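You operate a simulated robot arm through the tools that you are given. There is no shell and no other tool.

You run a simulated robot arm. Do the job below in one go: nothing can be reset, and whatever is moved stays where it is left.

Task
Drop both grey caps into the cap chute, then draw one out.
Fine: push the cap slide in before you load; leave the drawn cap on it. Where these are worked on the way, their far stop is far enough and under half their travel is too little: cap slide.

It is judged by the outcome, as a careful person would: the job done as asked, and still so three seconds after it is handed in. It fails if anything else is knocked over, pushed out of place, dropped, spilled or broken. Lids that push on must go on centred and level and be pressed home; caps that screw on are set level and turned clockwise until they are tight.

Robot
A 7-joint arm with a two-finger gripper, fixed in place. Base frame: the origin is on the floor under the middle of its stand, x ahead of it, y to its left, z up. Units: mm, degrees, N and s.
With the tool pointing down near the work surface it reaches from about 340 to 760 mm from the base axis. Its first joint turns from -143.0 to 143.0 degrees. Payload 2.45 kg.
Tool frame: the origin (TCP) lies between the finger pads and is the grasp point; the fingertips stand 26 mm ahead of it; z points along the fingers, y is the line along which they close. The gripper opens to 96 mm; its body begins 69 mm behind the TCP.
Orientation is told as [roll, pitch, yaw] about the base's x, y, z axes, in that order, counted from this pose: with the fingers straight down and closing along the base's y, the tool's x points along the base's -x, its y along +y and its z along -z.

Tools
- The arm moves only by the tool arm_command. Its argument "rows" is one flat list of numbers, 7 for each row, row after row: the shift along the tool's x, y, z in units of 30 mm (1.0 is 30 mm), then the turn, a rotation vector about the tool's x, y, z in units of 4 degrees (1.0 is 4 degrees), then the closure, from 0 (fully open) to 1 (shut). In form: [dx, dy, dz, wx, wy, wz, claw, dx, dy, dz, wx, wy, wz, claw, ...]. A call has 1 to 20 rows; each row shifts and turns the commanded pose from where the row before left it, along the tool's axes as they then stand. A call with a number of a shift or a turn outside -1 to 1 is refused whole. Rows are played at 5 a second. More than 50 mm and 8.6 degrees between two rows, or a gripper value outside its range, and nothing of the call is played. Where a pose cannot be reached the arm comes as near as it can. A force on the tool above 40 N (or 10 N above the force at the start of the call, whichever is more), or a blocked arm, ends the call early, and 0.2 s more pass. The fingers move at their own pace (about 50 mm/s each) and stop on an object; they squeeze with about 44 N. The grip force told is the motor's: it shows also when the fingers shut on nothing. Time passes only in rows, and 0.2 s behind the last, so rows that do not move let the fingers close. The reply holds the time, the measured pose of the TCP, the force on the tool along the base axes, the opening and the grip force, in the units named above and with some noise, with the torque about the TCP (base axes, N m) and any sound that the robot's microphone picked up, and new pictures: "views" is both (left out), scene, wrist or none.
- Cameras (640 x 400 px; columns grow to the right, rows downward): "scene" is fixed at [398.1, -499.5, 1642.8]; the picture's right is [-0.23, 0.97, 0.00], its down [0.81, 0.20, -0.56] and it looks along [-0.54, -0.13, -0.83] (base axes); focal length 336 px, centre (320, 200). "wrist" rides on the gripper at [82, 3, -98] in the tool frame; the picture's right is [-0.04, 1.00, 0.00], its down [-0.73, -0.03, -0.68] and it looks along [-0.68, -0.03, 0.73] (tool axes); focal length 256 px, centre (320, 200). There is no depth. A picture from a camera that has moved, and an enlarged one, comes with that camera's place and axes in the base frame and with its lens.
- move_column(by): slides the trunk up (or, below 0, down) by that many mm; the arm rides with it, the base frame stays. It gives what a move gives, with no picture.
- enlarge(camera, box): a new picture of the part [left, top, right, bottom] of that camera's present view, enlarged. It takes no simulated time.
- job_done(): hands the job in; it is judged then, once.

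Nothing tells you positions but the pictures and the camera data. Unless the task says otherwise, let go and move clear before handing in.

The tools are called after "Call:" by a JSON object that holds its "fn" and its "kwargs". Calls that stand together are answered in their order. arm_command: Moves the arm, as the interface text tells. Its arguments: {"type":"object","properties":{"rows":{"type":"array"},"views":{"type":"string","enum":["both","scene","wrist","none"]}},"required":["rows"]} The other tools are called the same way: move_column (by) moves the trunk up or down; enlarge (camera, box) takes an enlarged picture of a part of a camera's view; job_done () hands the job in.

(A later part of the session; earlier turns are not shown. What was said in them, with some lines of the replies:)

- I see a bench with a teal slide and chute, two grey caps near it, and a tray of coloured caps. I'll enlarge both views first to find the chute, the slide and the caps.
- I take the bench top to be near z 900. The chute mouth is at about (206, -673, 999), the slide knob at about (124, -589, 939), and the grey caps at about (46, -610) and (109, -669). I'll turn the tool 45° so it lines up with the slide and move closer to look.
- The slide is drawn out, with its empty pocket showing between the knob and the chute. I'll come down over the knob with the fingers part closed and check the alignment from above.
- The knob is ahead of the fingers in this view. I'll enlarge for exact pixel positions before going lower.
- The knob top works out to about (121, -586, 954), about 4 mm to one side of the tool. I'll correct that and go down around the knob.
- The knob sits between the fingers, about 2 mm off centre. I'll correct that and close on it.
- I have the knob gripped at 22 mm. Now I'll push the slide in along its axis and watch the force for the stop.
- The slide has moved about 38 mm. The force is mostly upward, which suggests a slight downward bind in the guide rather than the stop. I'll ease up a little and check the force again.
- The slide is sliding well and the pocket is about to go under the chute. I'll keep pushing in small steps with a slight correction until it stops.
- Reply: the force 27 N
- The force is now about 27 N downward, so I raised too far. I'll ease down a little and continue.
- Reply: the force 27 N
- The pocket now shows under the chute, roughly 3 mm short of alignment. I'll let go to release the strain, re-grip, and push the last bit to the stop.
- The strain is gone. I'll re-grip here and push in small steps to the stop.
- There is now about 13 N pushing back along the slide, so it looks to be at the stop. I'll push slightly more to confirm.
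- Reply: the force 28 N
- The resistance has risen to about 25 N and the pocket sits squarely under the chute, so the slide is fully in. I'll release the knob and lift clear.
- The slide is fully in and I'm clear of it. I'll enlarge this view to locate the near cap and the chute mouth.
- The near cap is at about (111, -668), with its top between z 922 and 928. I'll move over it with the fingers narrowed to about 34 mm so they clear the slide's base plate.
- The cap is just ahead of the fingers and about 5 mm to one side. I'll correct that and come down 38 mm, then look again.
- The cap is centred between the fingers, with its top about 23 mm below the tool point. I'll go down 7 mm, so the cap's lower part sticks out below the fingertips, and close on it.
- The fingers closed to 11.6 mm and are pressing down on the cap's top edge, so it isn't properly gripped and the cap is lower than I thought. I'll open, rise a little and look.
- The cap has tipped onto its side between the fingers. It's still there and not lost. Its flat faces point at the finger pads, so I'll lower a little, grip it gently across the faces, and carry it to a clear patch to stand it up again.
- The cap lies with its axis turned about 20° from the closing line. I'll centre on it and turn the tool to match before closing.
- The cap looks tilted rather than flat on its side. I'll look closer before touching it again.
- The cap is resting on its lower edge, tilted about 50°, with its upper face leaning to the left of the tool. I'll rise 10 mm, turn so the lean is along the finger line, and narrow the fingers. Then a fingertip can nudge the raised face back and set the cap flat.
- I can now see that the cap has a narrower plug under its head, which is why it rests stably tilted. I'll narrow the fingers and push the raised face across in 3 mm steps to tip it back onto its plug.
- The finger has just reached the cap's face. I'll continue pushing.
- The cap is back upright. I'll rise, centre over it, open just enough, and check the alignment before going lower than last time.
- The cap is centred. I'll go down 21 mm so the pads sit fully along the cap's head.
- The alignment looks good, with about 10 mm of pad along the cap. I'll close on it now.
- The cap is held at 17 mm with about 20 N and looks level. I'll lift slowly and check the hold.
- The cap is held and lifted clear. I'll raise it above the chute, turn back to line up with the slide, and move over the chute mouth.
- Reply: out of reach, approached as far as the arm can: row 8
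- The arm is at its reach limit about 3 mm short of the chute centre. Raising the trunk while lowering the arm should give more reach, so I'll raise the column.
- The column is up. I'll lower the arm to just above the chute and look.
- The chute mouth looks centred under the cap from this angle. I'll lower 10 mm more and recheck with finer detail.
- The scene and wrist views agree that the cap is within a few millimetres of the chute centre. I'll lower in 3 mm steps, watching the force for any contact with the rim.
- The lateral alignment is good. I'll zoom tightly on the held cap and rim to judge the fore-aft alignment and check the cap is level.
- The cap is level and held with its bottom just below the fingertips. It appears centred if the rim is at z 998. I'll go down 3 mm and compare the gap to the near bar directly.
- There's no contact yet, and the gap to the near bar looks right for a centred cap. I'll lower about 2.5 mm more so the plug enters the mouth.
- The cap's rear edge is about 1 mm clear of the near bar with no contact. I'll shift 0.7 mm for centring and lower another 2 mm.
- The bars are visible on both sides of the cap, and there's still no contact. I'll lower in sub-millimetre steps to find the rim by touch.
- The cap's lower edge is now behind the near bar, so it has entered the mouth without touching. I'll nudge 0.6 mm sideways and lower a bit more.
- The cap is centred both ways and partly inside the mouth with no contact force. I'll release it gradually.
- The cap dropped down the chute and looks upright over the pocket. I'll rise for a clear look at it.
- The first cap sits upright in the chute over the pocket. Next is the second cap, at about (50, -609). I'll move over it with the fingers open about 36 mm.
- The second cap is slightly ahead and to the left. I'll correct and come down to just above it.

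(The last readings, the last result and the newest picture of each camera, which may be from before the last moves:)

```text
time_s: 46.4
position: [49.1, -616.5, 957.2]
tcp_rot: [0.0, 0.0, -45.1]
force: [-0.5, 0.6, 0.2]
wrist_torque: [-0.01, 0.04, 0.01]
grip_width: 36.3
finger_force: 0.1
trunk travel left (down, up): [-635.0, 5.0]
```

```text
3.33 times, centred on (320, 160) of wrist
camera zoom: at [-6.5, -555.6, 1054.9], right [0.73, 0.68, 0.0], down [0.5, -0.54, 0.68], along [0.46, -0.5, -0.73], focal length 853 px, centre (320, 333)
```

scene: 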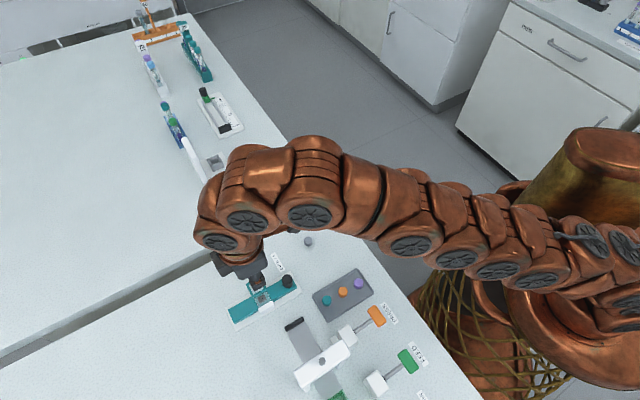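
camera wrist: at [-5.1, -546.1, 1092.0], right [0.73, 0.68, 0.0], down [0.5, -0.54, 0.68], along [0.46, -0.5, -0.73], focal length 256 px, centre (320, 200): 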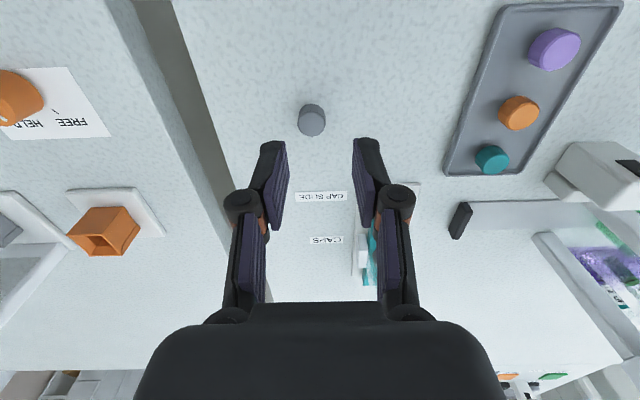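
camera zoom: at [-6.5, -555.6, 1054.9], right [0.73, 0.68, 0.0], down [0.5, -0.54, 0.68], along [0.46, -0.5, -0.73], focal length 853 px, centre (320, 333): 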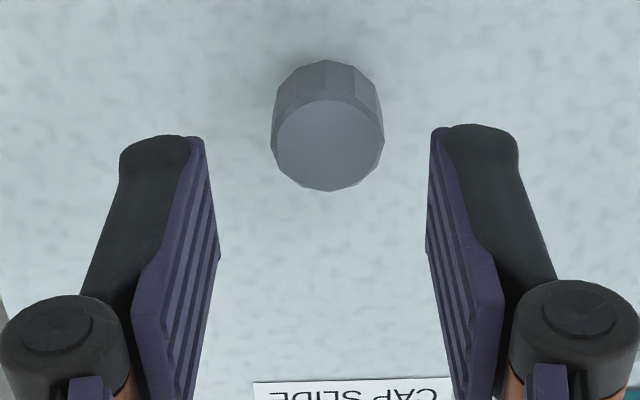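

I'm nearly centred. I'll make a small correction and go down to the same grip height as before.

Call:
{"fn": "arm_command", "kwargs": {"rows": [0.045, 0.04, 0.3, 0, 0, 0, 0.62, 0, 0, 0.3, 0, 0, 0, 0.62, 0, 0, 0.16, 0, 0, 0, 0.62, 0, 0, 0, 0, 0, 0, 0.65], "views": "none"}}

Call:
{"fn": "enlarge", "kwargs": {"camera": "wrist", "box": [230, 100, 410, 220]}}

```text
time_s: 47.4
position: [49.1, -614.4, 933.7]
tcp_rot: [0.0, -0.1, -45.0]
force: [0.3, -1.0, -0.2]
wrist_torque: [0.0, 0.01, -0.02]
grip_width: 33.6
finger_force: 0.0
trunk travel left (down, up): [-635.0, 5.0]
```

```text
3.33 times, centred on (320, 160) of wrist
camera zoom: at [-6.4, -554.2, 1031.4], right [0.73, 0.68, 0.0], down [0.5, -0.54, 0.68], along [0.46, -0.5, -0.73], focal length 853 px, centre (320, 333)
```

zoom: 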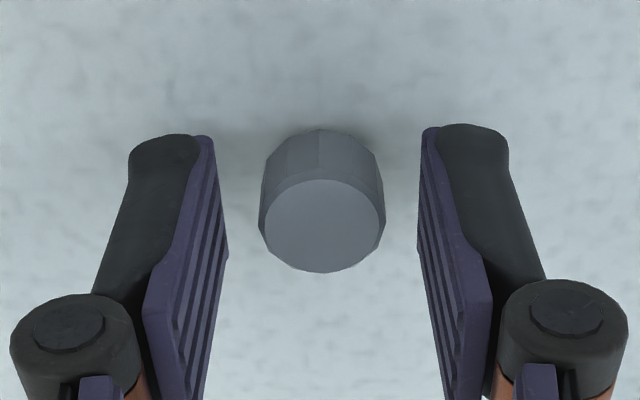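

This matches the pre-grip picture for the first cap, and it's well centred. I'll close on it and lift a little.

Call:
{"fn": "arm_command", "kwargs": {"rows": [0, 0, 0, 0, 0, 0, 0.72, 0, 0, 0, 0, 0, 0, 0.77, 0, 0, 0, 0, 0, 0, 0.82, 0, 0, 0, 0, 0, 0, 0.85, 0, 0, 0, 0, 0, 0, 0.86, 0, 0, 0, 0, 0, 0, 0.86, 0, 0, -0.2, 0, 0, 0, 0.86, 0, 0, -0.4, 0, 0, 0, 0.86, 0, 0, -0.4, 0, 0, 0, 0.86, 0, 0, 0, 0, 0, 0, 0.86], "views": "none"}}

Call:
{"fn": "enlarge", "kwargs": {"camera": "wrist", "box": [270, 100, 370, 200]}}

```text
time_s: 49.6
position: [49.1, -615.3, 963.7]
tcp_rot: [0.0, 0.0, -45.0]
force: [0.2, 0.7, 0.1]
wrist_torque: [-0.02, 0.0, -0.02]
grip_width: 17.0
finger_force: 5.5
trunk travel left (down, up): [-635.0, 5.0]
```

```text
4.00 times, centred on (320, 150) of wrist
camera zoom: at [-5.9, -553.6, 1061.2], right [0.73, 0.68, 0.0], down [0.5, -0.54, 0.68], along [0.46, -0.5, -0.73], focal length 1024 px, centre (320, 400)
```

zoom: 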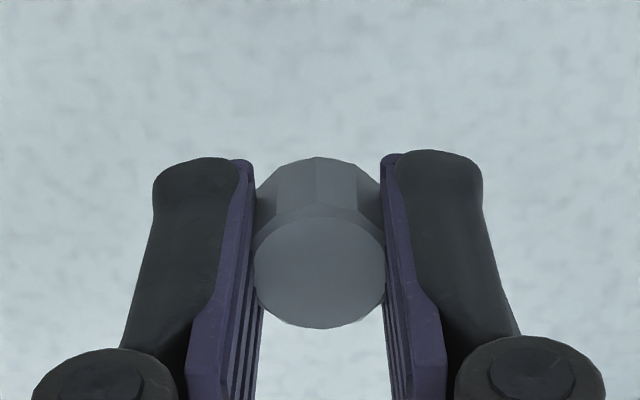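

The cap is lifted, but the grip force reads only 5.5 N. I'll tighten slightly and recheck before travelling.

Call:
{"fn": "arm_command", "kwargs": {"rows": [0, 0, 0, 0, 0, 0, 0.87, 0, 0, 0, 0, 0, 0, 0.88, 0, 0, 0, 0, 0, 0, 0.88], "views": "none"}}

Call:
{"fn": "enlarge", "kwargs": {"camera": "wrist", "box": [270, 100, 370, 200]}}

```text
time_s: 50.4
position: [49.1, -613.4, 963.9]
tcp_rot: [0.0, 0.1, -45.0]
force: [-0.2, -1.0, 0.0]
wrist_torque: [-0.01, -0.03, -0.04]
grip_width: 12.9
finger_force: 39.2
trunk travel left (down, up): [-635.0, 5.0]
```

```text
4.00 times, centred on (320, 150) of wrist
camera zoom: at [-6.0, -553.5, 1061.2], right [0.73, 0.68, 0.0], down [0.5, -0.54, 0.68], along [0.46, -0.5, -0.73], focal length 1024 px, centre (320, 400)
```

zoom: 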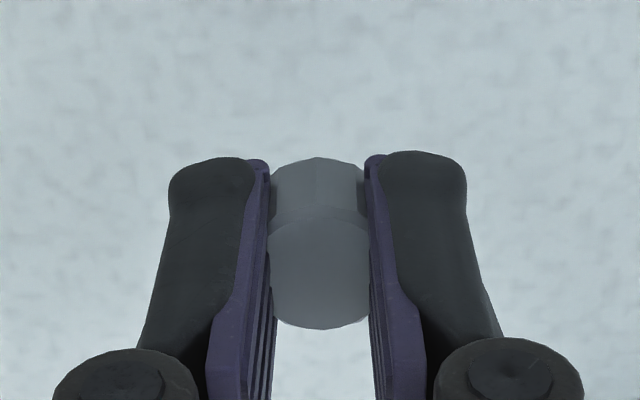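

The cap is compressible, since the width dropped to 12.9 mm. I'll ease back to the earlier setting so I don't over-squeeze it.

Call:
{"fn": "arm_command", "kwargs": {"rows": [0, 0, 0, 0, 0, 0, 0.87, 0, 0, 0, 0, 0, 0, 0.86, 0, 0, 0, 0, 0, 0, 0.86], "views": "none"}}

Call:
{"fn": "enlarge", "kwargs": {"camera": "wrist", "box": [270, 100, 370, 200]}}

```text
time_s: 51.2
position: [49.8, -613.8, 963.7]
tcp_rot: [0.0, 0.0, -45.0]
force: [-0.4, -0.6, -0.1]
wrist_torque: [0.06, -0.01, 0.0]
grip_width: 17.6
finger_force: 17.2
trunk travel left (down, up): [-635.0, 5.0]
```

```text
4.00 times, centred on (320, 150) of wrist
camera zoom: at [-6.0, -553.5, 1061.2], right [0.73, 0.68, 0.0], down [0.5, -0.54, 0.68], along [0.46, -0.5, -0.73], focal length 1024 px, centre (320, 400)
```

zoom: 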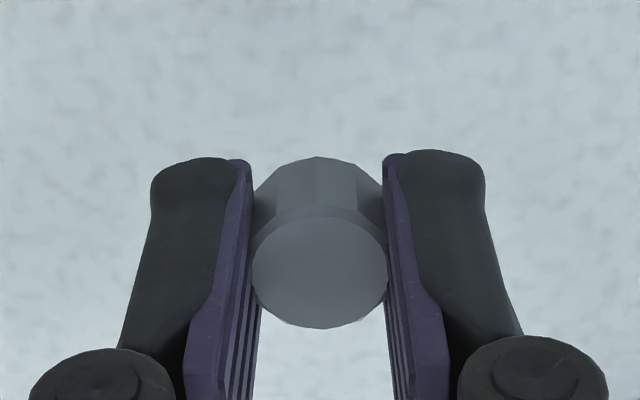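

The cap stays centred and level. I'll hold a moment to let the grip settle.

Call:
{"fn": "arm_command", "kwargs": {"rows": [0, 0, 0, 0, 0, 0, 0.86, 0, 0, 0, 0, 0, 0, 0.86, 0, 0, 0, 0, 0, 0, 0.86], "views": "none"}}

```text
time_s: 52.0
position: [50.4, -613.7, 963.4]
tcp_rot: [0.0, 0.0, -45.0]
force: [0.8, 0.4, 0.0]
wrist_torque: [-0.02, 0.0, -0.03]
grip_width: 15.1
finger_force: 34.2
trunk travel left (down, up): [-635.0, 5.0]
```

The cap is holding. I'll raise it and retrace my path back over the chute mouth.

Call:
{"fn": "arm_command", "kwargs": {"rows": [0, 0, -0.8, 0, 0, 0, 0.86, 0, 0, -0.8, 0, 0, 0, 0.86, 0, 0, -0.8, 0, 0, 0, 0.86, 0, 0, -0.8, 0, 0, 0, 0.86, -0.8595, 0.3858, 0, 0, 0, 0, 0.86, -0.8595, 0.3858, 0, 0, 0, 0, 0.86, -0.8595, 0.3858, 0, 0, 0, 0, 0.86, -0.8595, 0.3858, 0, 0, 0, 0, 0.86, -0.8595, 0.3858, 0, 0, 0, 0, 0.86, -0.8595, 0.3858, 0, 0, 0, 0, 0.86, 0, 0, 0, 0, 0, 0, 0.86], "views": "both"}}

```text
time_s: 54.4
position: [205.3, -675.6, 1059.2]
tcp_rot: [0.0, 0.0, -45.0]
force: [-0.4, 0.5, 0.2]
wrist_torque: [-0.02, 0.01, 0.01]
grip_width: 17.4
finger_force: 9.7
trunk travel left (down, up): [-635.0, 5.0]
camera wrist: at [151.6, -614.7, 1156.9], right [0.73, 0.68, 0.0], down [0.5, -0.54, 0.68], along [0.46, -0.5, -0.73], focal length 256 px, centre (320, 200)
```

scene: 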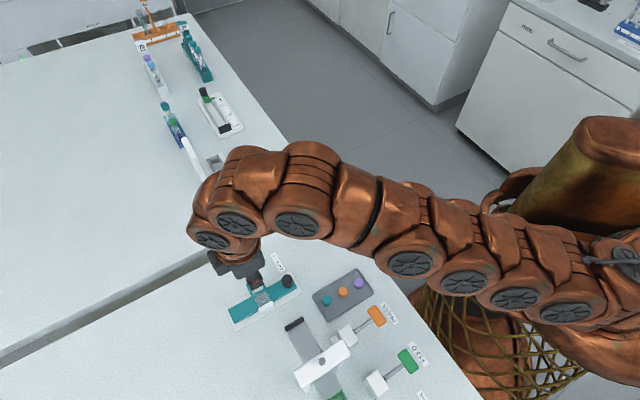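
wrist: 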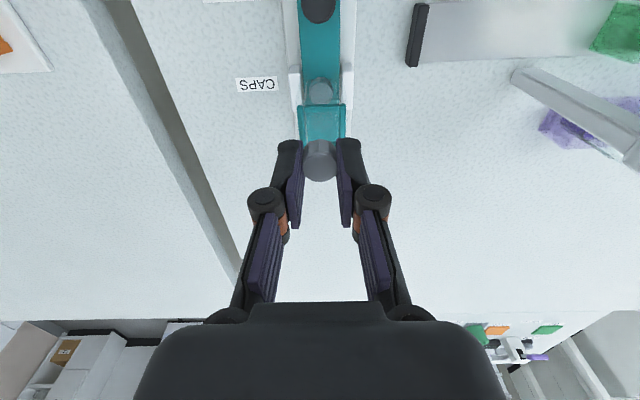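

The second cap is above the chute. I'll lower to about 8 mm above the release height and check alignment.

Call:
{"fn": "arm_command", "kwargs": {"rows": [0, 0, 0.5, 0, 0, 0, 0.86, 0, 0, 0.4, 0, 0, 0, 0.86, 0, 0, 0.17, 0, 0, 0, 0.86, 0, 0, 0, 0, 0, 0, 0.86], "views": "none"}}

Call:
{"fn": "enlarge", "kwargs": {"camera": "wrist", "box": [295, 115, 345, 190]}}

Call:
{"fn": "enlarge", "kwargs": {"camera": "scene", "box": [250, 270, 290, 305]}}

```text
time_s: 55.4
position: [204.8, -675.3, 1025.9]
tcp_rot: [0.1, 0.0, -45.0]
force: [-0.5, 0.3, -0.2]
wrist_torque: [0.02, -0.01, 0.04]
grip_width: 15.6
finger_force: 1.7
trunk travel left (down, up): [-635.0, 5.0]
```

```text
5.33 times, centred on (320, 152) of wrist
camera zoom: at [151.1, -614.8, 1124.5], right [0.73, 0.68, 0.0], down [0.5, -0.54, 0.68], along [0.46, -0.5, -0.73], focal length 1365 px, centre (320, 453)
```

zoom: 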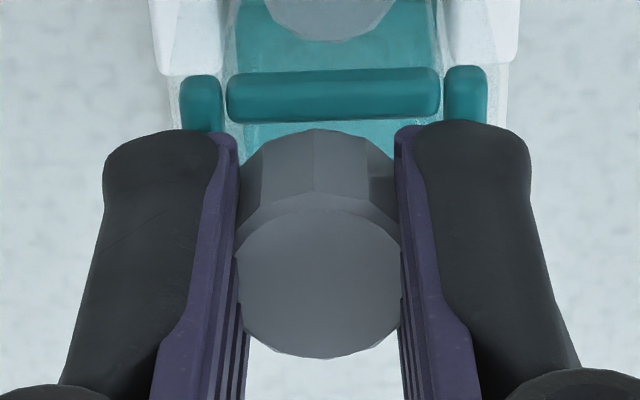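

```text
11.43 times, centred on (270, 288) of scene
camera zoom: at [398.1, -499.5, 1642.8], right [-0.23, 0.97, 0.0], down [0.81, 0.2, -0.56], along [-0.54, -0.13, -0.83], focal length 3842 px, centre (891, -800)
```

zoom: 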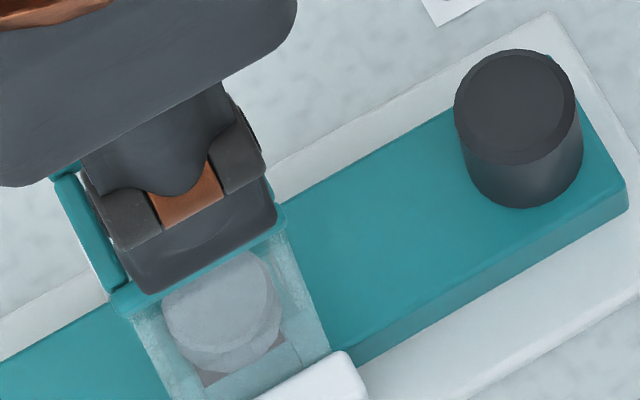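

The cap is about 1.5 mm left of centre and about 1 mm short. I'll correct both and lower 4 mm.

Call:
{"fn": "arm_command", "kwargs": {"rows": [-0.04, 0.05, 0, 0, 0, 0, 0.86, 0, 0, 0.1, 0, 0, 0, 0.86, 0, 0, 0.03, 0, 0, 0, 0.86, 0, 0, 0, 0, 0, 0, 0.86], "views": "none"}}

Call:
{"fn": "enlarge", "kwargs": {"camera": "wrist", "box": [295, 115, 345, 190]}}

```text
time_s: 56.4
position: [209.1, -673.5, 1023.3]
tcp_rot: [0.0, 0.0, -45.0]
force: [-0.1, 0.0, 0.6]
wrist_torque: [-0.02, -0.01, -0.01]
grip_width: 14.9
finger_force: 34.1
trunk travel left (down, up): [-635.0, 5.0]
```

```text
5.33 times, centred on (320, 152) of wrist
camera zoom: at [154.0, -614.1, 1121.2], right [0.73, 0.68, 0.0], down [0.5, -0.54, 0.68], along [0.46, -0.5, -0.73], focal length 1365 px, centre (320, 453)
```

zoom: 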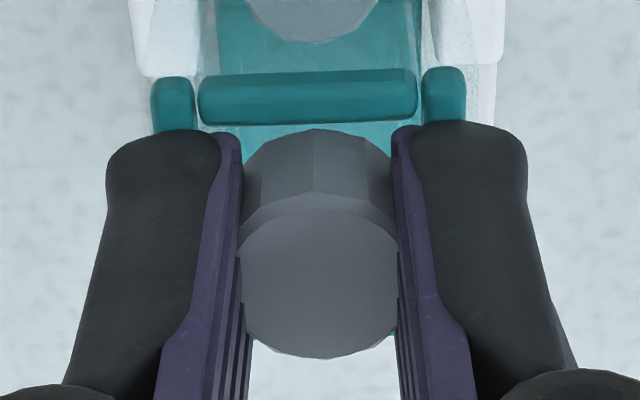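

Fore-aft now matches the first drop, but I overshot sideways by about 1 mm. I'll correct that and lower a little.

Call:
{"fn": "arm_command", "kwargs": {"rows": [0, -0.025, 0, 0, 0, 0, 0.86, 0, 0, 0.06, 0, 0, 0, 0.86, 0, 0, 0, 0, 0, 0, 0.86, 0, 0, 0, 0, 0, 0, 0.86], "views": "none"}}

Call:
{"fn": "enlarge", "kwargs": {"camera": "wrist", "box": [295, 115, 345, 190]}}

```text
time_s: 57.4
position: [209.2, -673.3, 1021.1]
tcp_rot: [0.0, 0.0, -45.0]
force: [0.1, -0.1, 0.2]
wrist_torque: [0.0, 0.04, 0.03]
grip_width: 16.2
finger_force: 27.5
trunk travel left (down, up): [-635.0, 5.0]
```

```text
5.33 times, centred on (320, 152) of wrist
camera zoom: at [153.9, -614.1, 1119.2], right [0.73, 0.68, 0.0], down [0.5, -0.54, 0.68], along [0.46, -0.5, -0.73], focal length 1365 px, centre (320, 453)
```

zoom: 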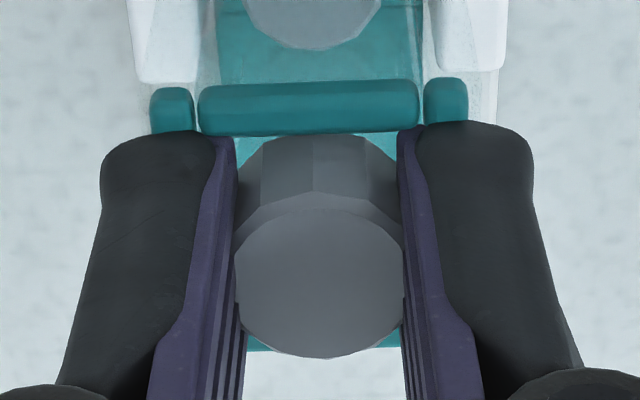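

I'm still about 1 mm to the right. I'll apply another small sideways correction.

Call:
{"fn": "arm_command", "kwargs": {"rows": [0, -0.03, 0, 0, 0, 0, 0.86, 0, 0, 0, 0, 0, 0, 0.86, 0, 0, 0, 0, 0, 0, 0.86], "views": "none"}}

Call:
{"fn": "enlarge", "kwargs": {"camera": "wrist", "box": [295, 115, 345, 190]}}

```text
time_s: 58.2
position: [208.1, -676.0, 1021.5]
tcp_rot: [0.0, 0.0, -45.0]
force: [-0.5, -0.3, -0.3]
wrist_torque: [-0.02, 0.01, 0.0]
grip_width: 17.1
finger_force: 5.9
trunk travel left (down, up): [-635.0, 5.0]
```

```text
5.33 times, centred on (320, 152) of wrist
camera zoom: at [153.2, -615.0, 1119.4], right [0.73, 0.68, 0.0], down [0.5, -0.54, 0.68], along [0.46, -0.5, -0.73], focal length 1365 px, centre (320, 453)
```

zoom: 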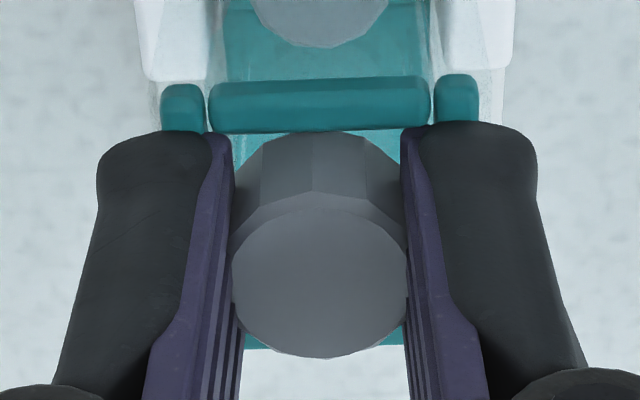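

It's centred now. I'll lower about 2 mm into the mouth, check once, and then release.

Call:
{"fn": "arm_command", "kwargs": {"rows": [0, 0, 0.035, 0, 0, 0, 0.86, 0, 0, 0.035, 0, 0, 0, 0.86, 0, 0, 0, 0, 0, 0, 0.86], "views": "none"}}

Call:
{"fn": "enlarge", "kwargs": {"camera": "wrist", "box": [295, 115, 345, 190]}}

```text
time_s: 59.0
position: [208.0, -675.1, 1020.3]
tcp_rot: [0.0, 0.0, -45.0]
force: [-0.1, -0.4, -0.8]
wrist_torque: [0.02, 0.03, 0.01]
grip_width: 16.7
finger_force: 24.8
trunk travel left (down, up): [-635.0, 5.0]
```

```text
5.33 times, centred on (320, 152) of wrist
camera zoom: at [153.2, -615.0, 1117.5], right [0.73, 0.68, 0.0], down [0.5, -0.54, 0.68], along [0.46, -0.5, -0.73], focal length 1365 px, centre (320, 453)
```

zoom: 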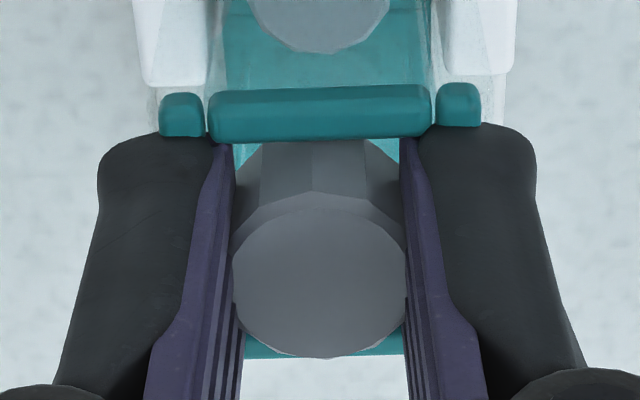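

The cap is in the mouth, centred and touching nothing. I'll release it gradually.

Call:
{"fn": "arm_command", "kwargs": {"rows": [0, 0, 0, 0, 0, 0, 0.83, 0, 0, 0, 0, 0, 0, 0.8, 0, 0, 0, 0, 0, 0, 0.77, 0, 0, 0, 0, 0, 0, 0.73, 0, 0, 0, 0, 0, 0, 0.7, 0, 0, 0, 0, 0, 0, 0.7, 0, 0, 0, 0, 0, 0, 0.7], "views": "wrist"}}

Call:
{"fn": "enlarge", "kwargs": {"camera": "wrist", "box": [270, 80, 370, 200]}}

```text
time_s: 60.6
position: [207.2, -675.3, 1019.4]
tcp_rot: [0.0, 0.0, -45.1]
force: [0.0, 0.3, 0.6]
wrist_torque: [0.0, -0.03, 0.01]
grip_width: 28.9
finger_force: 0.0
trunk travel left (down, up): [-635.0, 5.0]
camera wrist: at [153.2, -615.0, 1117.5], right [0.73, 0.68, 0.0], down [0.5, -0.54, 0.68], along [0.46, -0.5, -0.73], focal length 256 px, centre (320, 200)
```

wrist: 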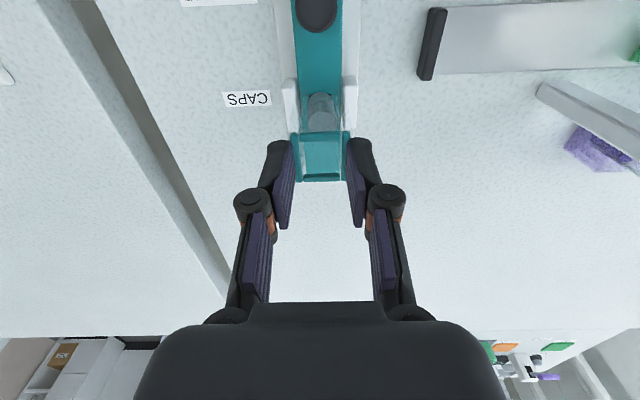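

```text
3.33 times, centred on (320, 140) of wrist
camera zoom: at [153.2, -615.0, 1117.5], right [0.73, 0.68, 0.0], down [0.5, -0.54, 0.68], along [0.46, -0.5, -0.73], focal length 853 px, centre (320, 400)
```

zoom: 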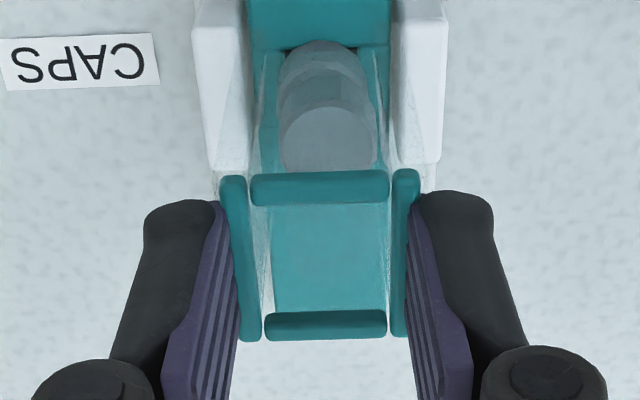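

Both caps are stacked upright in the chute. I'll rise, move back above the knob, and check before going down.

Call:
{"fn": "arm_command", "kwargs": {"rows": [0, 0, -0.5, 0, 0, 0, 0.68, 0, 0, -0.8, 0, 0, 0, 0.6, 0, 0, -0.5, 0, 0, 0, 0.5, 0.755, 0, 0, 0, 0, 0, 0.5, 0.755, 0.01, 0, 0, 0, 0, 0.5, 0.755, 0, 0, 0, 0, 0, 0.5, 0, 0, 0.6, 0, 0, 0, 0.5, 0, 0, 0.6, 0, 0, 0, 0.5, 0, 0, 0, 0, 0, 0, 0.5], "views": "both"}}

Call:
{"fn": "enlarge", "kwargs": {"camera": "wrist", "box": [250, 80, 390, 260]}}

Call:
{"fn": "enlarge", "kwargs": {"camera": "scene", "box": [230, 250, 310, 320]}}

```text
time_s: 62.6
position: [159.3, -628.7, 1034.5]
tcp_rot: [0.0, 0.0, -45.1]
force: [-0.3, -0.3, -0.8]
wrist_torque: [-0.01, -0.02, -0.01]
grip_width: 47.9
finger_force: 0.1
trunk travel left (down, up): [-635.0, 5.0]
camera wrist: at [105.5, -568.7, 1133.0], right [0.73, 0.68, 0.0], down [0.5, -0.54, 0.68], along [0.46, -0.5, -0.73], focal length 256 px, centre (320, 200)
```

scene: 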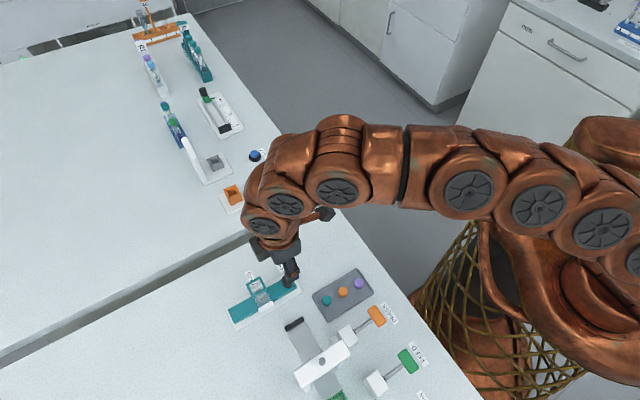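
wrist: 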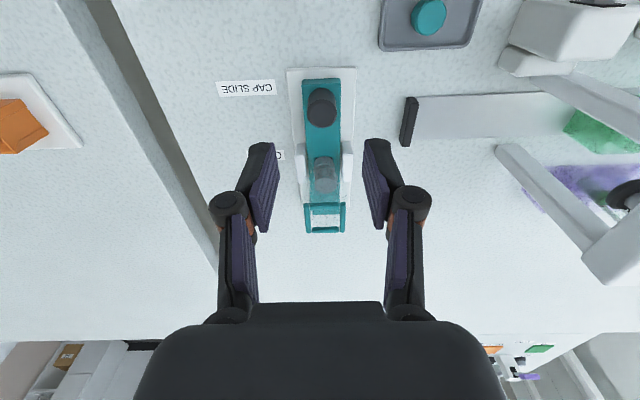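

```text
2.22 times, centred on (320, 170) of wrist
camera zoom: at [105.5, -568.7, 1133.0], right [0.73, 0.68, 0.0], down [0.5, -0.54, 0.68], along [0.46, -0.5, -0.73], focal length 569 px, centre (320, 267)
```

zoom: 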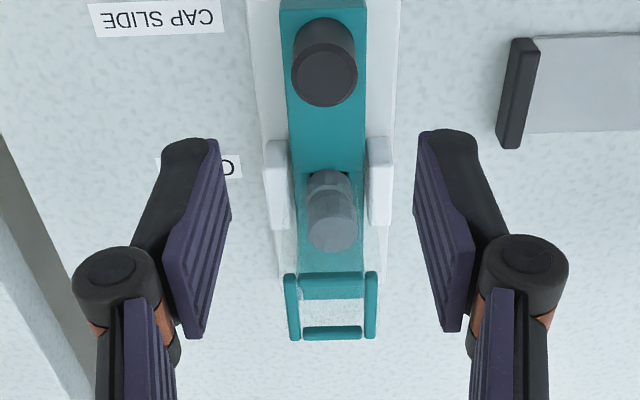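

```text
5.71 times, centred on (270, 285) of scene
camera zoom: at [398.1, -499.5, 1642.8], right [-0.23, 0.97, 0.0], down [0.81, 0.2, -0.56], along [-0.54, -0.13, -0.83], focal length 1921 px, centre (606, -286)
```

zoom: 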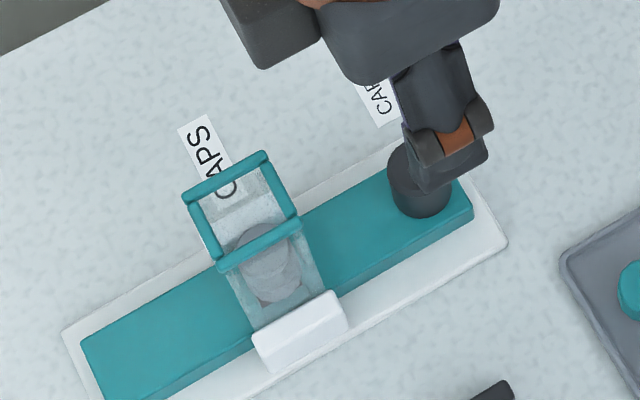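

Both caps are stacked in the tower, and the knob is right below the tool. I'll go down around the knob.

Call:
{"fn": "arm_command", "kwargs": {"rows": [0, 0.04, 0.8, 0, 0, 0, 0.5, 0, 0, 0.8, 0, 0, 0, 0.5, 0, 0, 0.73, 0, 0, 0, 0.5, 0, 0, 0, 0, 0, 0, 0.5], "views": "wrist"}}

Call:
{"fn": "enlarge", "kwargs": {"camera": "wrist", "box": [240, 110, 400, 230]}}

```text
time_s: 63.6
position: [160.3, -627.3, 964.7]
tcp_rot: [0.0, 0.1, -44.9]
force: [0.7, 0.8, -0.6]
wrist_torque: [0.0, 0.03, 0.02]
grip_width: 48.1
finger_force: 0.0
trunk travel left (down, up): [-635.0, 5.0]
camera wrist: at [106.4, -566.9, 1063.4], right [0.73, 0.68, 0.0], down [0.5, -0.54, 0.68], along [0.46, -0.5, -0.73], focal length 256 px, centre (320, 200)
```

wrist: 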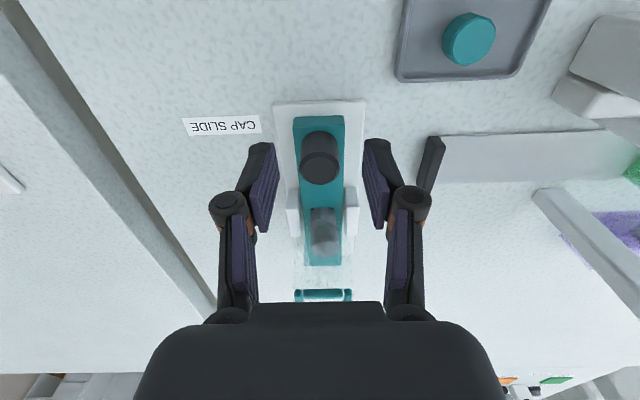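

```text
3.33 times, centred on (320, 170) of wrist
camera zoom: at [106.4, -566.9, 1063.4], right [0.73, 0.68, 0.0], down [0.5, -0.54, 0.68], along [0.46, -0.5, -0.73], focal length 853 px, centre (320, 300)
```

zoom: 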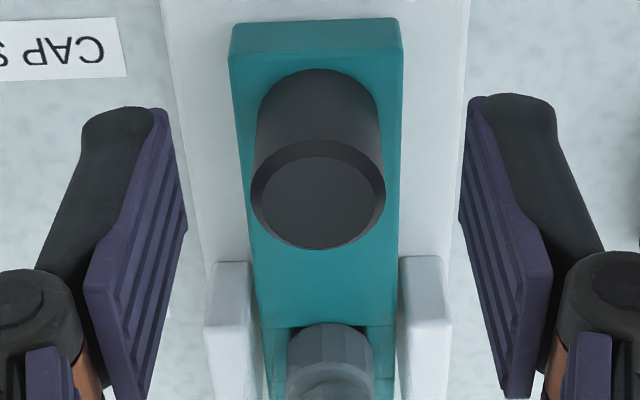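

The knob is centred between the fingers. I'll close on it and start drawing the slide out.

Call:
{"fn": "arm_command", "kwargs": {"rows": [0, 0, 0, 0, 0, 0, 0.65, 0, 0, 0, 0, 0, 0, 0.75, 0, 0, 0, 0, 0, 0, 0.82, 0, 0, 0, 0, 0, 0, 0.86, 0, 0, 0, 0, 0, 0, 0.86, 0.15, 0, 0, 0, 0, 0, 0.86, 0.2, 0, 0, 0, 0, 0, 0.86, 0, 0, 0, 0, 0, 0, 0.86], "views": "both"}}

Call:
{"fn": "enlarge", "kwargs": {"camera": "scene", "box": [230, 250, 310, 320]}}

Call:
{"fn": "enlarge", "kwargs": {"camera": "wrist", "box": [270, 180, 370, 300]}}

```text
time_s: 65.4
position: [153.9, -620.0, 965.3]
tcp_rot: [0.1, 0.1, -45.0]
force: [-5.8, -4.9, -21.0]
wrist_torque: [-0.1, 0.22, -0.01]
grip_width: 22.7
finger_force: 45.3
trunk travel left (down, up): [-635.0, 5.0]
camera wrist: at [98.3, -559.6, 1063.8], right [0.73, 0.68, 0.0], down [0.5, -0.54, 0.68], along [0.46, -0.5, -0.74], focal length 256 px, centre (320, 200)
```

scene: 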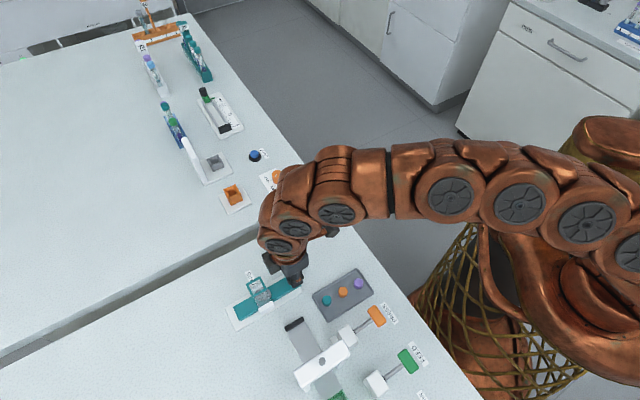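
wrist: 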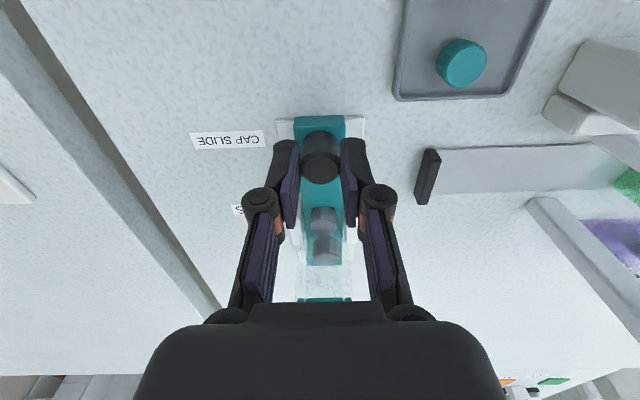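

```text
5.71 times, centred on (270, 285) of scene
camera zoom: at [398.1, -499.5, 1642.8], right [-0.23, 0.97, 0.0], down [0.81, 0.2, -0.56], along [-0.54, -0.13, -0.83], focal length 1921 px, centre (606, -286)
```

zoom: 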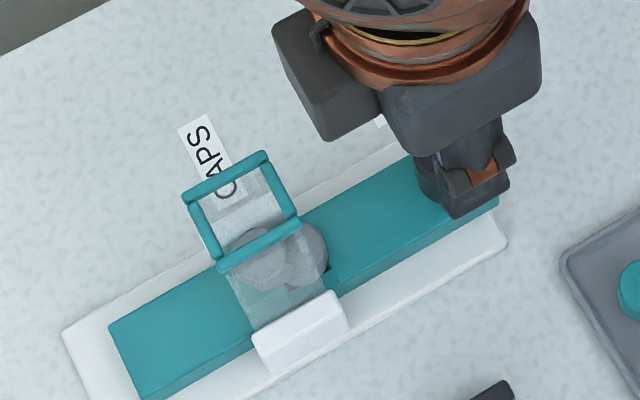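

```text
3.33 times, centred on (320, 240) of wrist
camera zoom: at [98.3, -559.6, 1063.8], right [0.73, 0.68, 0.0], down [0.5, -0.54, 0.68], along [0.46, -0.5, -0.74], focal length 853 px, centre (320, 67)
```

zoom: 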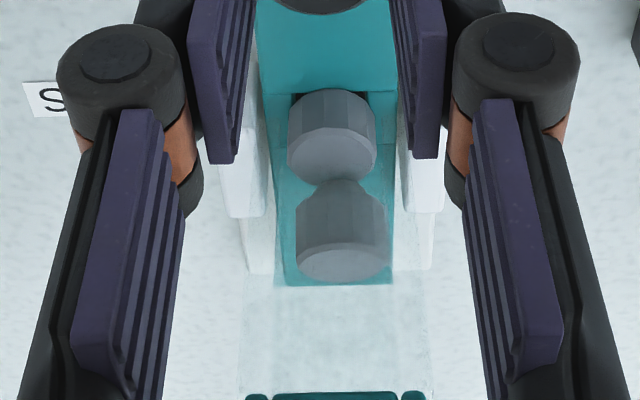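

The lower cap is coming out with the slide and the upper one stays in the tower. I'll continue pulling with a slight relief of the vertical and side strain.

Call:
{"fn": "arm_command", "kwargs": {"rows": [0.05, -0.02, 0.025, 0, 0, 0, 0.86, 0.2, 0, 0, 0, 0, 0, 0.86, 0.25, 0, 0, 0, 0, 0, 0.86, 0, 0, 0, 0, 0, 0, 0.86], "views": "wrist"}}

Call:
{"fn": "enlarge", "kwargs": {"camera": "wrist", "box": [270, 180, 370, 300]}}

Call:
{"fn": "enlarge", "kwargs": {"camera": "scene", "box": [230, 250, 310, 320]}}

```text
time_s: 66.4
position: [143.6, -609.5, 966.3]
tcp_rot: [0.2, 0.1, -45.1]
force: [-2.7, -2.1, -20.3]
wrist_torque: [-0.4, -0.29, -0.04]
grip_width: 22.7
finger_force: 45.0
trunk travel left (down, up): [-635.0, 5.0]
camera wrist: at [88.2, -549.5, 1063.9], right [0.73, 0.68, 0.0], down [0.5, -0.54, 0.68], along [0.46, -0.5, -0.74], focal length 256 px, centre (320, 200)
```

wrist: 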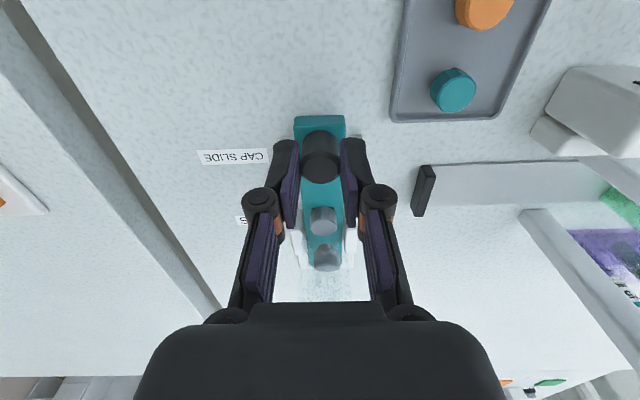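

```text
3.33 times, centred on (320, 240) of wrist
camera zoom: at [88.2, -549.5, 1063.9], right [0.73, 0.68, 0.0], down [0.5, -0.54, 0.68], along [0.46, -0.5, -0.74], focal length 853 px, centre (320, 67)
```

zoom: 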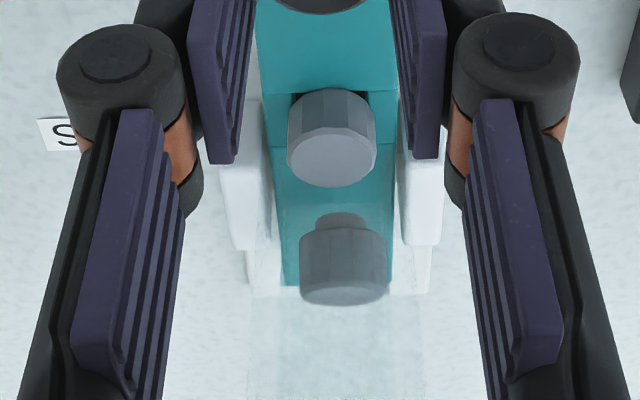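

```text
5.71 times, centred on (270, 285) of scene
camera zoom: at [398.1, -499.5, 1642.8], right [-0.23, 0.97, 0.0], down [0.81, 0.2, -0.56], along [-0.54, -0.13, -0.83], focal length 1921 px, centre (606, -286)
```

zoom: 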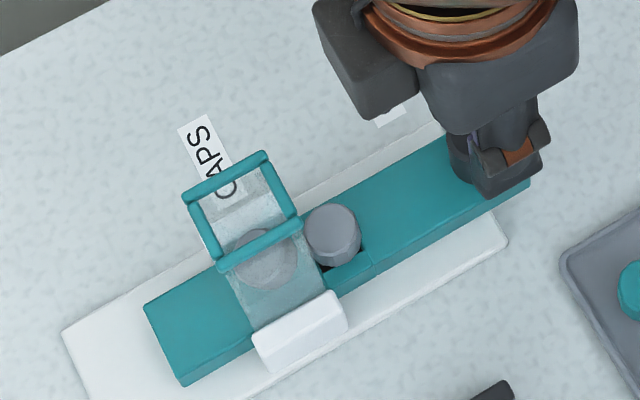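

The drawn cap is out and upright on the slide, with the other still in the tower. I'll continue out toward the stop.

Call:
{"fn": "arm_command", "kwargs": {"rows": [0.05, -0.01, 0.03, 0, 0, 0, 0.86, 0.2, 0, 0, 0, 0, 0, 0.86, 0.2, 0, 0, 0, 0, 0, 0.86, 0.2, 0, 0, 0, 0, 0, 0.86, 0, 0, 0, 0, 0, 0, 0.86], "views": "wrist"}}

Call:
{"fn": "enlarge", "kwargs": {"camera": "scene", "box": [230, 250, 310, 320]}}

```text
time_s: 67.6
position: [129.5, -596.0, 966.1]
tcp_rot: [0.1, 0.0, -45.0]
force: [-3.4, -3.6, -7.2]
wrist_torque: [0.28, 0.29, -0.05]
grip_width: 22.3
finger_force: 45.4
trunk travel left (down, up): [-635.0, 5.0]
camera wrist: at [74.2, -535.4, 1063.8], right [0.73, 0.68, 0.0], down [0.5, -0.54, 0.68], along [0.46, -0.5, -0.73], focal length 256 px, centre (320, 200)
```

wrist: 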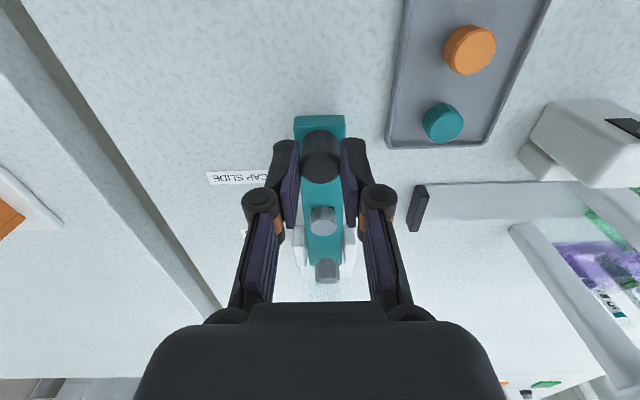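

```text
5.71 times, centred on (270, 285) of scene
camera zoom: at [398.1, -499.5, 1642.8], right [-0.23, 0.97, 0.0], down [0.81, 0.2, -0.56], along [-0.54, -0.13, -0.83], focal length 1921 px, centre (606, -286)
```

zoom: 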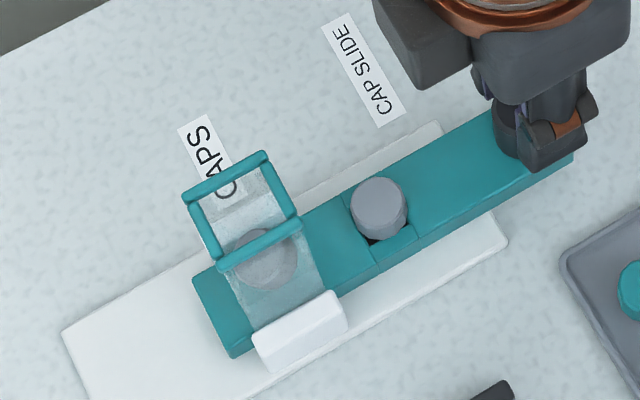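

The cap rides securely on the slide, with about 14 mm left to the starting drawn position. I'll pull in smaller steps and watch for the stop.

Call:
{"fn": "arm_command", "kwargs": {"rows": [0.13, -0.01, 0.008, 0, 0, 0, 0.86, 0.13, 0, 0, 0, 0, 0, 0.86, 0.1, 0, 0, 0, 0, 0, 0.86, 0, 0, 0, 0, 0, 0, 0.86], "views": "wrist"}}

Call:
{"fn": "enlarge", "kwargs": {"camera": "scene", "box": [230, 250, 310, 320]}}

```text
time_s: 68.6
position: [122.7, -588.8, 966.1]
tcp_rot: [-0.1, -0.1, -45.0]
force: [0.4, -1.5, 5.5]
wrist_torque: [0.13, 0.24, 0.06]
grip_width: 22.5
finger_force: 45.1
trunk travel left (down, up): [-635.0, 5.0]
camera wrist: at [66.9, -527.7, 1063.7], right [0.73, 0.68, 0.0], down [0.5, -0.54, 0.68], along [0.46, -0.5, -0.73], focal length 256 px, centre (320, 200)
```

wrist: 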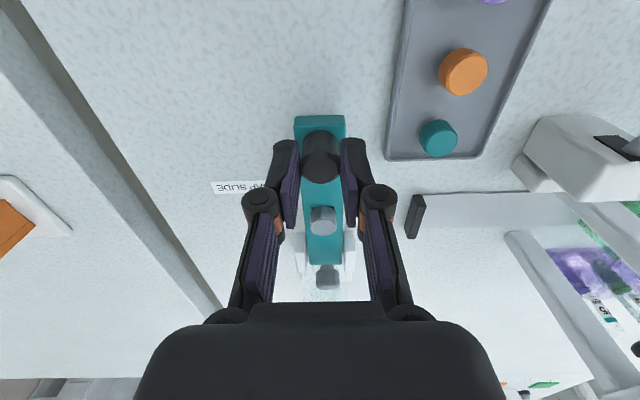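

```text
5.71 times, centred on (270, 285) of scene
camera zoom: at [398.1, -499.5, 1642.8], right [-0.23, 0.97, 0.0], down [0.81, 0.2, -0.56], along [-0.54, -0.13, -0.83], focal length 1921 px, centre (606, -286)
```

zoom: 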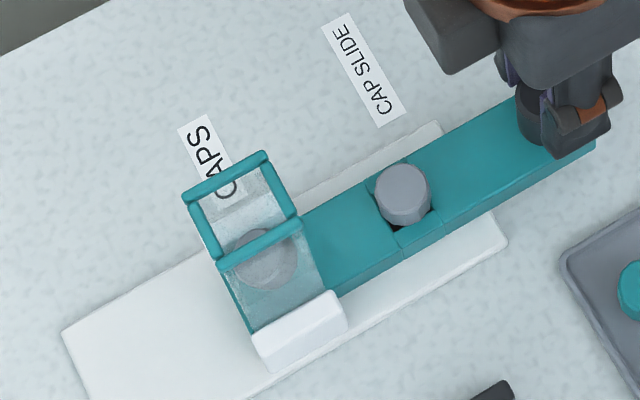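

The slide is nearly at its starting drawn position. I'll pull a few millimetres more to feel the stop.

Call:
{"fn": "arm_command", "kwargs": {"rows": [0.05, 0, 0, 0, 0, 0, 0.86, 0.05, 0, 0, 0, 0, 0, 0.86, 0, 0, 0, 0, 0, 0, 0.86], "views": "wrist"}}

Call:
{"fn": "enlarge", "kwargs": {"camera": "scene", "box": [230, 250, 310, 320]}}

```text
time_s: 69.4
position: [120.3, -588.4, 965.7]
tcp_rot: [-0.2, -0.1, -44.8]
force: [13.5, -22.7, -0.6]
wrist_torque: [-1.23, -0.78, 0.09]
grip_width: 22.3
finger_force: 45.5
trunk travel left (down, up): [-635.0, 5.0]
camera wrist: at [66.1, -527.0, 1063.6], right [0.73, 0.68, 0.0], down [0.5, -0.54, 0.68], along [0.46, -0.5, -0.73], focal length 256 px, centre (320, 200)
```

wrist: 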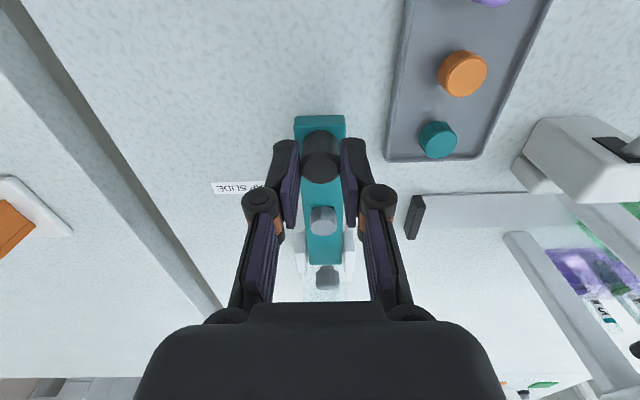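

```text
5.71 times, centred on (270, 285) of scene
camera zoom: at [398.1, -499.5, 1642.8], right [-0.23, 0.97, 0.0], down [0.81, 0.2, -0.56], along [-0.54, -0.13, -0.83], focal length 1921 px, centre (606, -286)
```

zoom: 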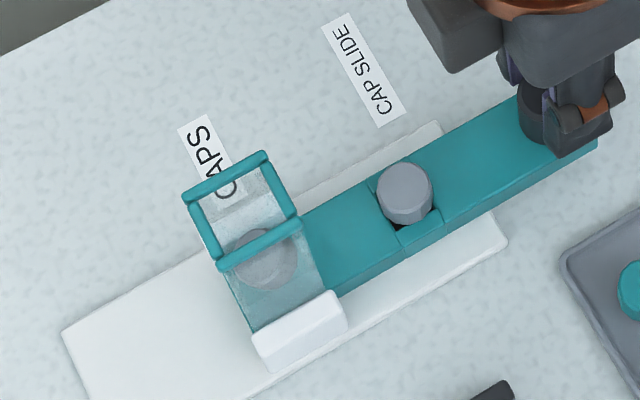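

About 26 N now resists the pull, so the slide is at its out stop with the cap on it. I'll relax slightly, let go and lift clear.

Call:
{"fn": "arm_command", "kwargs": {"rows": [-0.06, 0, 0, 0, 0, 0, 0.86, 0, 0, 0, 0, 0, 0, 0.8, 0, 0, 0, 0, 0, 0, 0.72, 0, 0, 0, 0, 0, 0, 0.6, 0, 0, 0, 0, 0, 0, 0.5, 0, 0, -0.4, 0, 0, 0, 0.5, 0, 0, -0.8, 0, 0, 0, 0.5, 0, 0, -1, 0, 0, 0, 0.5, 0, 0, -1, 0, 0, 0, 0.5, 0.5, 0, -0.5, 0, 0, 0, 0.5, 0, 0, 0, 0, 0, 0, 0.5], "views": "both"}}

Call:
{"fn": "enlarge", "kwargs": {"camera": "scene", "box": [220, 230, 340, 320]}}

Call:
{"fn": "enlarge", "kwargs": {"camera": "wrist", "box": [270, 60, 370, 200]}}

```text
time_s: 71.8
position: [109.4, -577.9, 1077.4]
tcp_rot: [0.0, 0.0, -45.0]
force: [-0.5, 0.0, 1.2]
wrist_torque: [0.0, -0.01, -0.01]
grip_width: 48.0
finger_force: 0.1
trunk travel left (down, up): [-635.0, 5.0]
camera wrist: at [54.8, -515.8, 1175.3], right [0.73, 0.68, 0.0], down [0.5, -0.54, 0.68], along [0.46, -0.5, -0.73], focal length 256 px, centre (320, 200)
```

scene: 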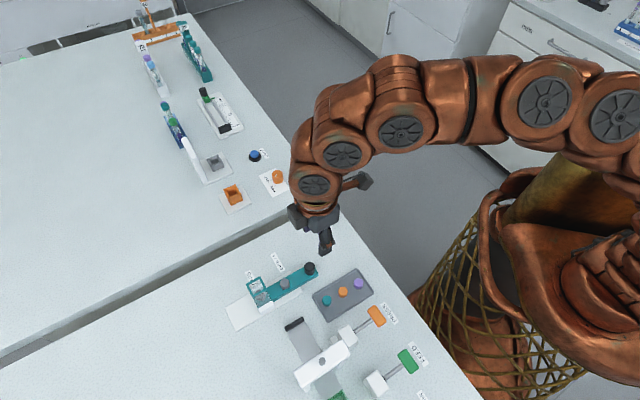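
wrist: 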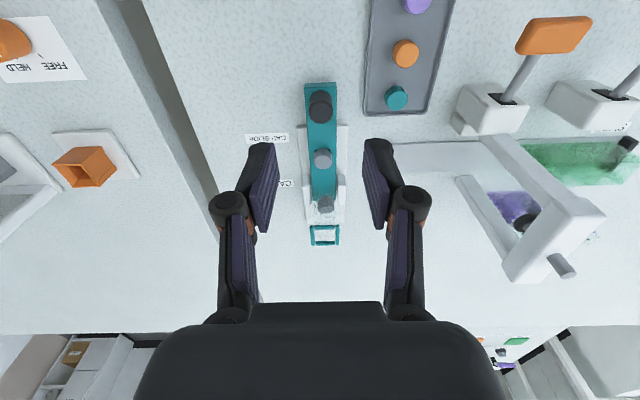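

```text
4.44 times, centred on (280, 275) of scene
camera zoom: at [398.1, -499.5, 1642.8], right [-0.23, 0.97, 0.0], down [0.81, 0.2, -0.56], along [-0.54, -0.13, -0.83], focal length 1494 px, centre (498, -133)
```

zoom: 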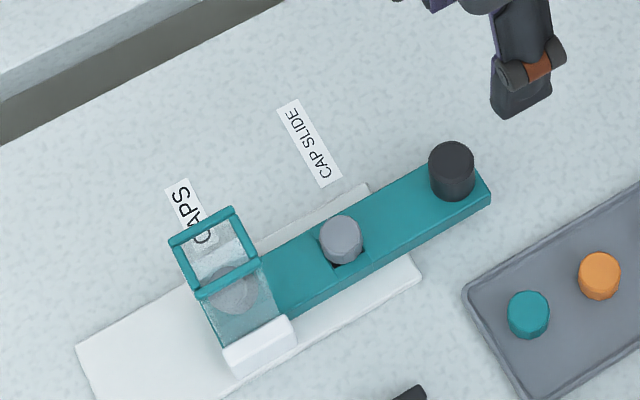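

```text
2.86 times, centred on (320, 130) of wrist
camera zoom: at [54.8, -515.8, 1175.3], right [0.73, 0.68, 0.0], down [0.5, -0.54, 0.68], along [0.46, -0.5, -0.73], focal length 731 px, centre (320, 400)
```

zoom: 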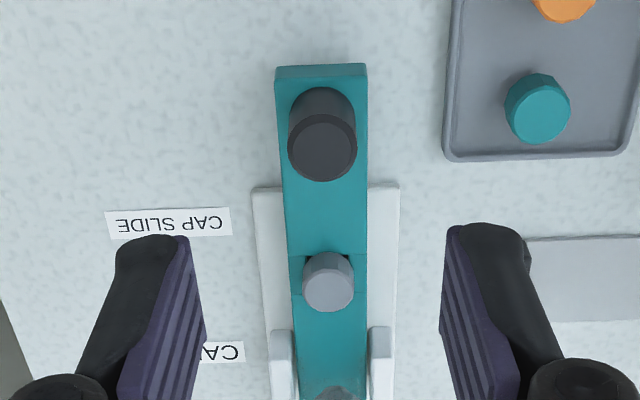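

The slide is fully drawn with one grey cap sitting upright in its pocket, and the other cap is still in the chute. The arm is clear and nothing else has been disturbed, so I'm handing the job in.

Call:
{"fn": "job_done", "kwargs": {}}

```text
The job is handed in.
```

The job is done and handed in. Both grey caps went into the chute, and one is now drawn out. It sits upright in the slide's pocket, and the other cap is still in the chute.

- **Slide:** I pushed it in to its stop before loading and drew it out to its far stop at the end. I confirmed both stops by the resistance, about 25 N each way.
- **First cap:** My first grip was too high and tipped this cap over on the bench. I pushed it back upright with a fingertip and then picked it up properly. Nothing else was touched.
- **Soft caps:** The grey caps give under the fingers. The second one was squeezed to about 13 mm for a moment before I eased off, and I saw no damage in the pictures.
- **Column:** I raised the trunk 60 mm to reach the chute and left it there.
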